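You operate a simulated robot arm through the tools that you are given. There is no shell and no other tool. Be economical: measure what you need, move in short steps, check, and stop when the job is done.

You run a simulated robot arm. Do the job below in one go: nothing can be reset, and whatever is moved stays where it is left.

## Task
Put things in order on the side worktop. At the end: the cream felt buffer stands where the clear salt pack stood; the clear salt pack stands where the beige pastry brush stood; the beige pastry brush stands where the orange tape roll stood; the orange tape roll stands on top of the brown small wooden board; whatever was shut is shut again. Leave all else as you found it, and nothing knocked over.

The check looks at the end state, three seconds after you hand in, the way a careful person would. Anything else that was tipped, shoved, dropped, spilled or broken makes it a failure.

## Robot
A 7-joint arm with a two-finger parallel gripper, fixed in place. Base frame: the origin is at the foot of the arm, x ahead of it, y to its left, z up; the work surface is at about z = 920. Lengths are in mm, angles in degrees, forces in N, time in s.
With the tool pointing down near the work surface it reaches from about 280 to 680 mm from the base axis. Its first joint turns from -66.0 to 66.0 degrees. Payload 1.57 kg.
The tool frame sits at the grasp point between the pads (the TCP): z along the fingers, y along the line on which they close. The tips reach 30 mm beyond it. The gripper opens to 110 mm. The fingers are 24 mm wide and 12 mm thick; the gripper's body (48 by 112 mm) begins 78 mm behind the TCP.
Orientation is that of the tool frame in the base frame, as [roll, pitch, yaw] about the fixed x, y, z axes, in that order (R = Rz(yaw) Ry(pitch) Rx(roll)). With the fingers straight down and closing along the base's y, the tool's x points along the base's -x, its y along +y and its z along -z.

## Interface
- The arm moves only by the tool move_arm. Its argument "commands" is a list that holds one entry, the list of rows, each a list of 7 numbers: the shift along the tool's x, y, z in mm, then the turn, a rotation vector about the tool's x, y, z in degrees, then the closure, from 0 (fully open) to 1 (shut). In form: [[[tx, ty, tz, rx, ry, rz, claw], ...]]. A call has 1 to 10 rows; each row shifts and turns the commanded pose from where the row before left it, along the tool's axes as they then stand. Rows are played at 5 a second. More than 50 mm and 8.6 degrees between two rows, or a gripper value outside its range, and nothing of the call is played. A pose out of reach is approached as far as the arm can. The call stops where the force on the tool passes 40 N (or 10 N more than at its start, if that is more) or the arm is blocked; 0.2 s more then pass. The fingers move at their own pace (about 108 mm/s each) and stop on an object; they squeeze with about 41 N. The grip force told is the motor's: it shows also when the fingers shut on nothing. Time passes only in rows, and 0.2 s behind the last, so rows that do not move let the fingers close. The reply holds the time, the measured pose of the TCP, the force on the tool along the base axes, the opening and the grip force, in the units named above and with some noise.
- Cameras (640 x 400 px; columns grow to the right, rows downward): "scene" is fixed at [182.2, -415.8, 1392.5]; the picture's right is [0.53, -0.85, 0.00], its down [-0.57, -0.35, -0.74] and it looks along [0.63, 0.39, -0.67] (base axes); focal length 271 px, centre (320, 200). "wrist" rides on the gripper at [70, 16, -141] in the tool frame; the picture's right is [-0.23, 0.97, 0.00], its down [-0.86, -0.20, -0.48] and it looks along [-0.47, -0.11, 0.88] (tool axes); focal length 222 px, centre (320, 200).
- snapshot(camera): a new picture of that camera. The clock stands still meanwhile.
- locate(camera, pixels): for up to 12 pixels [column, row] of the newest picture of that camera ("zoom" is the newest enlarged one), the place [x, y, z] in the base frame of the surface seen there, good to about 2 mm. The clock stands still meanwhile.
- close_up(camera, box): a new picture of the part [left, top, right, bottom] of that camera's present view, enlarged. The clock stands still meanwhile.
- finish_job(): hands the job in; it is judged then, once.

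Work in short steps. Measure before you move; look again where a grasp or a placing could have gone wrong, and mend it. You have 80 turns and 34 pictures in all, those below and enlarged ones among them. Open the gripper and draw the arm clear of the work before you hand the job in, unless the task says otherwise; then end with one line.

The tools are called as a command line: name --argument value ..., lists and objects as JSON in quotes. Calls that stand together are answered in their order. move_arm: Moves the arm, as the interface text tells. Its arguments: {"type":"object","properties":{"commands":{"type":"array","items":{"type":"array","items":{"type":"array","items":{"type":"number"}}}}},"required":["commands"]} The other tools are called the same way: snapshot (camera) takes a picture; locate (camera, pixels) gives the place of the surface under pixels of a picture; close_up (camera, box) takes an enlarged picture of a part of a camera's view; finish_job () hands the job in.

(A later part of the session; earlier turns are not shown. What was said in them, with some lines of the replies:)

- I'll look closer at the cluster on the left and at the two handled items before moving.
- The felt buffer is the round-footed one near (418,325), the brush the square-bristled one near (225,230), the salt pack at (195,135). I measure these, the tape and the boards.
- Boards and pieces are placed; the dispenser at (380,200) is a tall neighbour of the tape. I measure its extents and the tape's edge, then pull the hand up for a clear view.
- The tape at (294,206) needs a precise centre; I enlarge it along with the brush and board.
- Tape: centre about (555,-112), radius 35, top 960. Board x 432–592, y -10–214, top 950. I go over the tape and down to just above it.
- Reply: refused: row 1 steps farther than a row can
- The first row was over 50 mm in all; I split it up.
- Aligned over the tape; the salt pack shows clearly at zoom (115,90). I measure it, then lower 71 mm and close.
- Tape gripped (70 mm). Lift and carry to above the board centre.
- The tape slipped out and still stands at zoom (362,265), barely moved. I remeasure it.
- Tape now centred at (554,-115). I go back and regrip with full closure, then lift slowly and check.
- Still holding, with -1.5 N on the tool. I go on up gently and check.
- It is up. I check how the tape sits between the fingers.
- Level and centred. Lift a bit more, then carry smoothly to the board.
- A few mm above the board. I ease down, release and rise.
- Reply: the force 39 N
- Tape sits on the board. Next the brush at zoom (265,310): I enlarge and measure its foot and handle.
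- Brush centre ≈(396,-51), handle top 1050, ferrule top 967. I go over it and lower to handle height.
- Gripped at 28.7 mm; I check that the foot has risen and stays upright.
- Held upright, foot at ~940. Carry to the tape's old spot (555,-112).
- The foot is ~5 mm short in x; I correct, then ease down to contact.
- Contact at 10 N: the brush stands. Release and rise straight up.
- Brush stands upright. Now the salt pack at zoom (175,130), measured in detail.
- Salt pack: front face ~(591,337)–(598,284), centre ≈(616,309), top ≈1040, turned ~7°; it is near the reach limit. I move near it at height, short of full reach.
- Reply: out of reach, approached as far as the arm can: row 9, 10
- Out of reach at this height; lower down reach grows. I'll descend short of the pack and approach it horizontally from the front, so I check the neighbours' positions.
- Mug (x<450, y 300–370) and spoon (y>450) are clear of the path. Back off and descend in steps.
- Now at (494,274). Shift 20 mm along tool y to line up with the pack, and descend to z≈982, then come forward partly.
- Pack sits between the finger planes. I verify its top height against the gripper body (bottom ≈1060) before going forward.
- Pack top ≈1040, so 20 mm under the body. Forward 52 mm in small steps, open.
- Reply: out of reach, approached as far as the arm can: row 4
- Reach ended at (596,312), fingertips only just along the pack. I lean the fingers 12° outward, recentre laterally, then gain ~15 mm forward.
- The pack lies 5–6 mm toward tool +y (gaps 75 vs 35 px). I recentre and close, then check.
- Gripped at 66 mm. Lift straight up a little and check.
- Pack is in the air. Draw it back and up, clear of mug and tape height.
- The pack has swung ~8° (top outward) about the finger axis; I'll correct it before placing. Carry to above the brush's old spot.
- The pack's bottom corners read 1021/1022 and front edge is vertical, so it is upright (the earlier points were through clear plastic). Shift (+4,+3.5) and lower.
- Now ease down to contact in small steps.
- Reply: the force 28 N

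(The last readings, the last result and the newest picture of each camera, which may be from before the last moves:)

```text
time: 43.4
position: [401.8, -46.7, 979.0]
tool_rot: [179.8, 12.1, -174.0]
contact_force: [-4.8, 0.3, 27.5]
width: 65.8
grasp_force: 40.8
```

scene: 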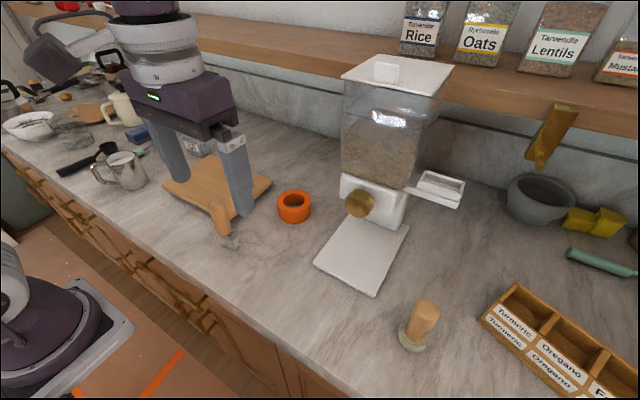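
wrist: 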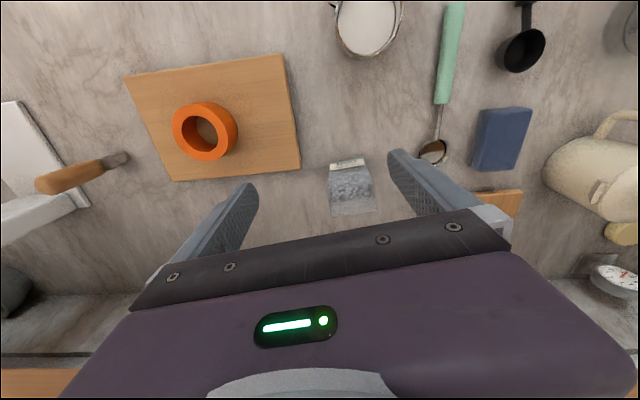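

Contact. Release part way and withdraw along the tool axis.

move_arm --commands '[[[0, 0, -0.5, 0, 0, 0, 1], [0, 0, 0, 0, 0, 0, 0.3], [0, 0, 0, 0, 0, 0, 0.15], [0, 0, 0, 0, 0, 0, 0.15], [0, 0, -25, 0, 0, 0, 0.15], [0, 0, -40, 0, 0, 0, 0.15], [0, 0, -45, 0, 0, 0, 0.1], [0, 0, -45, 0, 0, 0, 0]]]'

snapshot --camera "scene"

```text
time: 45.2
position: [367.6, -50.0, 1129.1]
tool_rot: [179.8, 12.0, -173.9]
contact_force: [0.1, -0.1, -0.3]
width: 110.2
grasp_force: 0.1
```

```text
4 pictures are left
```

scene: 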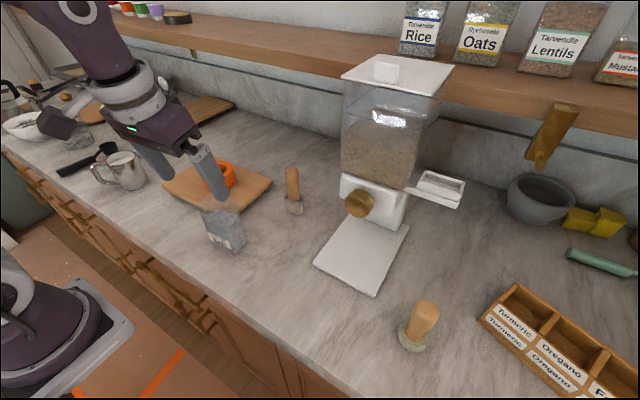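

Salt pack stands at (225,230). Now measure the buffer at (418,325) from this picture.

locate --camera "scene" --pixels '[[425, 302], [416, 312], [438, 314], [411, 325], [432, 332], [420, 333], [399, 333], [408, 347], [426, 345], [416, 350], [422, 320], [402, 325]]'

locate --camera "scene" --pixels '[[213, 240], [235, 253], [244, 240], [206, 215], [243, 215], [215, 225]]'

```text
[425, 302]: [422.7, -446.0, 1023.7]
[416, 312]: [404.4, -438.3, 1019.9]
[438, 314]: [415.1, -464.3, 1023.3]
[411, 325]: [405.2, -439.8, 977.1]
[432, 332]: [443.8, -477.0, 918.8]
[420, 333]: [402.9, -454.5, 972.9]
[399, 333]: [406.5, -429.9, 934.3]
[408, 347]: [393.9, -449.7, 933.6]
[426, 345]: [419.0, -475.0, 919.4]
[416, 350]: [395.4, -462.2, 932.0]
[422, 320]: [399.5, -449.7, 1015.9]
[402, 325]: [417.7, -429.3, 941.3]
```

```text
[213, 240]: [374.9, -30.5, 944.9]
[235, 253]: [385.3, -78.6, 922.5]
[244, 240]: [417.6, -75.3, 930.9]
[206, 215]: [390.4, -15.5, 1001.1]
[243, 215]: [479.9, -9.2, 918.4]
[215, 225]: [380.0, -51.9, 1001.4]
```

Buffer: foot centre ≈(415,-452), handle top 1025. I check the rack corner, then move (keeping the 12° lean, needed for reach later) sideways at height.

locate --camera "scene" --pixels '[[480, 318], [515, 285], [482, 325], [375, 205], [372, 210]]'

move_arm --commands '[[[4, -40, -1, 0, 0, 0, 0], [4, -40, -1, 0, 0, 0, 0], [4, -40, -1, 0, 0, 0, 0], [4, -40, -1, 0, 0, 0, 0], [4, -40, -1, 0, 0, 0, 0], [4, -40, -1, 0, 0, 0, 0], [4, -40, -1, 0, 0, 0, 0], [4, -40, -1, 0, 0, 0, 0], [4, -40, -1, 0, 0, 0, 0], [4, -40, -1, 0, 0, 0, 0]]]'

```text
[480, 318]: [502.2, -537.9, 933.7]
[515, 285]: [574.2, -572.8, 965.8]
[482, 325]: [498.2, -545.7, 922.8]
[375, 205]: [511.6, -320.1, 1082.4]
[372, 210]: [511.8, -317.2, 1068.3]
```

```text
time: 47.4
position: [368.1, -450.9, 1129.1]
tool_rot: [179.7, 12.0, -173.9]
contact_force: [0.8, 0.1, 0.4]
width: 110.1
grasp_force: 0.0
```

Rack is clear (x>498). Forward over the handle, then down to z≈985.

move_arm --commands '[[[-22.4, -2.4, 4.8, 0, 0, 0, 0], [-22.4, -2.4, 4.8, 0, 0, 0, 0], [7.5, 0, 35.2, 0, 0, 0, 0], [7.5, 0, 35.2, 0, 0, 0, 0], [7.5, 0, 35.2, 0, 0, 0, 0], [7.5, 0, 35.2, 0, 0, 0, 0], [0, 0, 0, 0, 0, 0, 0]]]'

close_up --camera "scene" --box '[340, 240, 500, 380]'

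```text
time: 49.0
position: [414.2, -451.0, 987.0]
tool_rot: [179.7, 12.0, -174.0]
contact_force: [-0.1, 0.0, -0.2]
width: 110.1
grasp_force: 0.1
```

```text
2.86 times, centred on (420, 310) of scene
```

zoom: 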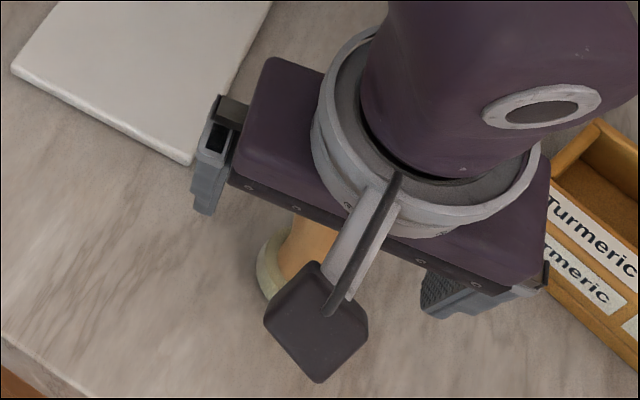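

Handle is between the fingers. Close and lift gently.

move_arm --commands '[[[0, 0, 0, 0, 0, 0, 0.5], [0, 0, 0, 0, 0, 0, 1], [0, 0, 0, 0, 0, 0, 1], [0, 0, 0, 0, 0, 0, 1], [0, 0, 0, 0, 0, 0, 1]]]'

move_arm --commands '[[[-0.8, 0, -4, 0, 0, 0, 1], [-1.5, 0, -7, 0, 0, 0, 1], [-2, 0, -10, 0, 0, 0, 1], [-2, 0, -10, 0, 0, 0, 1]]]'

```text
time: 50.2
position: [414.3, -451.3, 988.5]
tool_rot: [179.9, 12.1, -174.0]
contact_force: [0.7, -0.4, 0.0]
width: 30.8
grasp_force: 40.0
```

```text
time: 51.2
position: [415.0, -451.4, 1018.3]
tool_rot: [179.6, 11.9, -174.1]
contact_force: [-0.5, -0.3, -1.7]
width: 30.6
grasp_force: 39.8
```

Held (31 mm, -1.7 N). Raise and draw back, then swing over to the left side at height.

move_arm --commands '[[[4.2, 0, -24.4, 0, 0, 0, 1], [4.2, 0, -24.4, 0, 0, 0, 1], [4.2, 0, -24.4, 0, 0, 0, 1], [4.2, 0, -24.4, 0, 0, 0, 1], [4.2, 0, -24.4, 0, 0, 0, 1], [-2, 25, 0.4, 0, 0, 0, 1], [-4, 36, 0.9, 0, 0, 0, 1], [-4, 40, 0.9, 0, 0, 0, 1], [-4, 40, 0.9, 0, 0, 0, 1]]]'

```text
time: 53.2
position: [371.3, -314.6, 1135.2]
tool_rot: [179.8, 12.0, -173.9]
contact_force: [0.9, -0.3, -0.9]
width: 30.6
grasp_force: 39.9
```

Holding; continue across at this height (foot ≈1067, above the salt pack's 1040).

move_arm --commands '[[[-4, 40, 0.9, 0, 0, 0, 1], [-4, 40, 0.9, 0, 0, 0, 1], [-4, 40, 0.9, 0, 0, 0, 1], [-4, 40, 0.9, 0, 0, 0, 1], [-4, 40, 0.9, 0, 0, 0, 1], [-4, 40, 0.9, 0, 0, 0, 1], [-4, 40, 0.9, 0, 0, 0, 1], [-4, 40, 0.9, 0, 0, 0, 1], [-4, 40, 0.9, 0, 0, 0, 1], [-4, 30, 0.9, 0, 0, 0, 1]]]'

```text
time: 55.4
position: [371.1, 76.5, 1135.3]
tool_rot: [179.8, 11.9, -174.0]
contact_force: [-0.1, 0.4, -1.6]
width: 30.7
grasp_force: 39.6
```

Now diagonal to the staging point (518,296,~1090).

move_arm --commands '[[[-22.4, 29, 11.3, 0, 0, 0, 1], [-22.4, 29, 11.3, 0, 0, 0, 1], [-22.4, 29, 11.3, 0, 0, 0, 1], [-22.4, 29, 11.3, 0, 0, 0, 1], [-22.4, 29, 11.3, 0, 0, 0, 1], [-22.4, 29, 11.3, 0, 0, 0, 1], [-22.4, 29, 11.3, 0, 0, 0, 1], [0, 0, 0, 0, 0, 0, 1]]]'

```text
time: 57.2
position: [516.2, 295.9, 1089.1]
tool_rot: [179.8, 12.0, -174.0]
contact_force: [-0.6, 0.3, -1.1]
width: 30.6
grasp_force: 40.0
```

move_arm --commands '[[[-14.5, 0.5, 19.3, 0, 0, 0, 1], [-14.5, 0.5, 19.3, 0, 0, 0, 1], [-14.5, 0.5, 19.3, 0, 0, 0, 1], [-14.5, 0.5, 19.3, 0, 0, 0, 1], [-14.5, 0.5, 19.3, 0, 0, 0, 1], [-6.7, 0.5, 11.5, 0, 0, 0, 1], [0, 0, 0, 0, 0, 0, 1]]]'

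close_up --camera "scene" --box '[134, 80, 262, 180]'

```text
time: 58.8
position: [616.3, 311.5, 1001.9]
tool_rot: [179.8, 12.0, -173.9]
contact_force: [0.5, -0.1, -0.8]
width: 30.4
grasp_force: 39.5
```

```text
4.00 times, centred on (198, 130) of scene
```

zoom: 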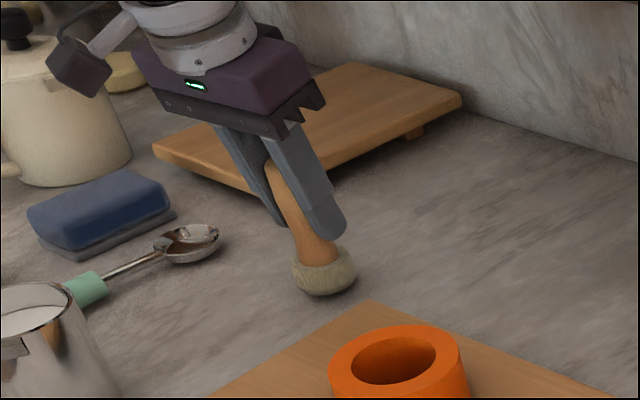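

locate --camera "zoom" --pixels '[[297, 262], [352, 260], [308, 288], [330, 293], [350, 280], [296, 280], [310, 268], [340, 265], [275, 175], [315, 255]]'

```text
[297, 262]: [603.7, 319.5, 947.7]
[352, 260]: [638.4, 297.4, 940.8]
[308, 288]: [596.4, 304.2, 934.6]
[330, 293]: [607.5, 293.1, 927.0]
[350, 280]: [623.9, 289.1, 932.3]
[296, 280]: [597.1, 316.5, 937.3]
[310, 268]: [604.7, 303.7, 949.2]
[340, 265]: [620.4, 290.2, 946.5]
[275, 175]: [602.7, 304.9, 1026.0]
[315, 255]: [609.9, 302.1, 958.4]
```

Foot centre ≈(617,310), level. Lower to contact.

move_arm --commands '[[[2.5, -1.5, 6.9, 0, 0, 0, 1], [0.8, 0, 3.9, 0, 0, 0, 1], [0.4, 0, 2, 0, 0, 0, 1], [0.2, 0, 1, 0, 0, 0, 1], [0, 0, 0, 0, 0, 0, 1]]]'

```text
time: 60.0
position: [615.6, 308.9, 990.0]
tool_rot: [179.6, 12.4, -174.0]
contact_force: [6.7, 4.0, 33.3]
width: 31.0
grasp_force: 39.8
```

Contact. Ease the load, release, withdraw along the tool axis.

move_arm --commands '[[[0, 0, -1, 0, 0, 0, 1], [0, 0, 0, 0, 0, 0, 0.7], [0, 0, 0, 0, 0, 0, 0.4], [0, 0, 0, 0, 0, 0, 0.3], [0, 0, -20, 0, 0, 0, 0.3], [0, 0, -35, 0, 0, 0, 0.3], [10, 0, -40, 0, 0, 0, 0.3], [30, 0, -35, 0, 0, 0, 0], [30, 0, -35, 0, 0, 0, 0]]]'

move_arm --commands '[[[30, -30, -10, 0, 6, 0, 0], [30, -30, -10, 0, 6, 0, 0], [30, -30, 0, 0, 0, 0, 0], [30, -30, 0, 0, 0, 0, 0]]]'

snapshot --camera "scene"

```text
time: 62.0
position: [511.0, 297.3, 1134.1]
tool_rot: [179.7, 12.0, -174.2]
contact_force: [-0.5, -0.7, 0.3]
width: 110.2
grasp_force: 0.1
```

```text
time: 63.0
position: [400.7, 163.9, 1143.7]
tool_rot: [179.8, 0.0, -174.0]
contact_force: [0.2, -0.2, 0.9]
width: 110.1
grasp_force: 0.0
```

```text
1 pictures are left
```

scene: 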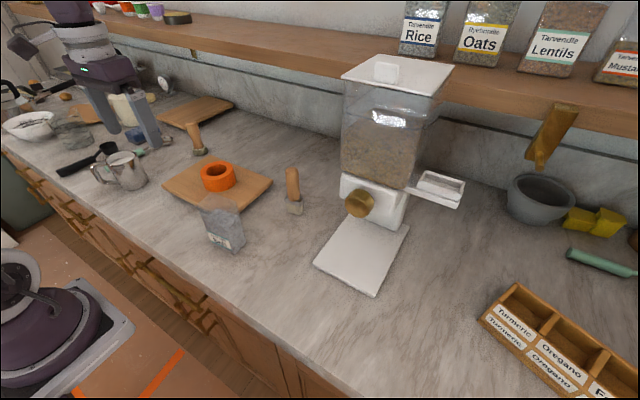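

Everything seems in place; one last enlarged check of the four items.

close_up --camera "scene" --box '[134, 100, 326, 260]'

locate --camera "scene" --pixels '[[194, 125], [200, 154], [191, 151], [206, 151], [272, 182], [164, 186], [232, 219]]'

```text
2.50 times, centred on (230, 180) of scene
```

zoom: 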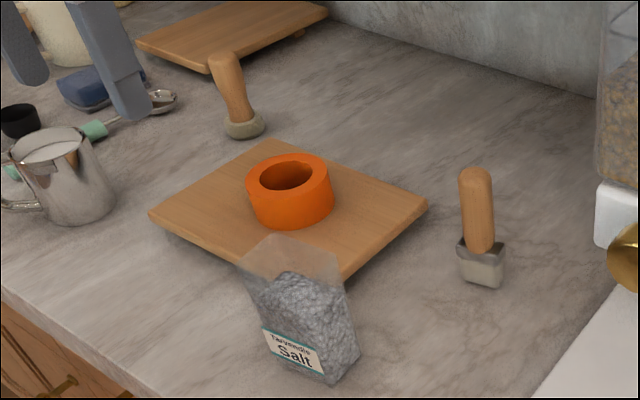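

```text
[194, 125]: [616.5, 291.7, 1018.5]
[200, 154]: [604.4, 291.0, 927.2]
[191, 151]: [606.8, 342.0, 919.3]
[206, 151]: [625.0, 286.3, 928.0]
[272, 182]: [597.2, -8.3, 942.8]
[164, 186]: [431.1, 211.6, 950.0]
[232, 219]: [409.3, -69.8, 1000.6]
```

All four stand upright at their places and the board has not moved. The gripper is open and clear of the work, so I hand in.

finish_job

```text
The job is handed in.
```

The job is handed in: the tape roll is on the near board (which I took to be the brown small wooden board), and the brush, salt pack and felt buffer each stand within a few millimetres of their target spots. The last picture showed all four upright and the board unmoved; nothing shut was opened.
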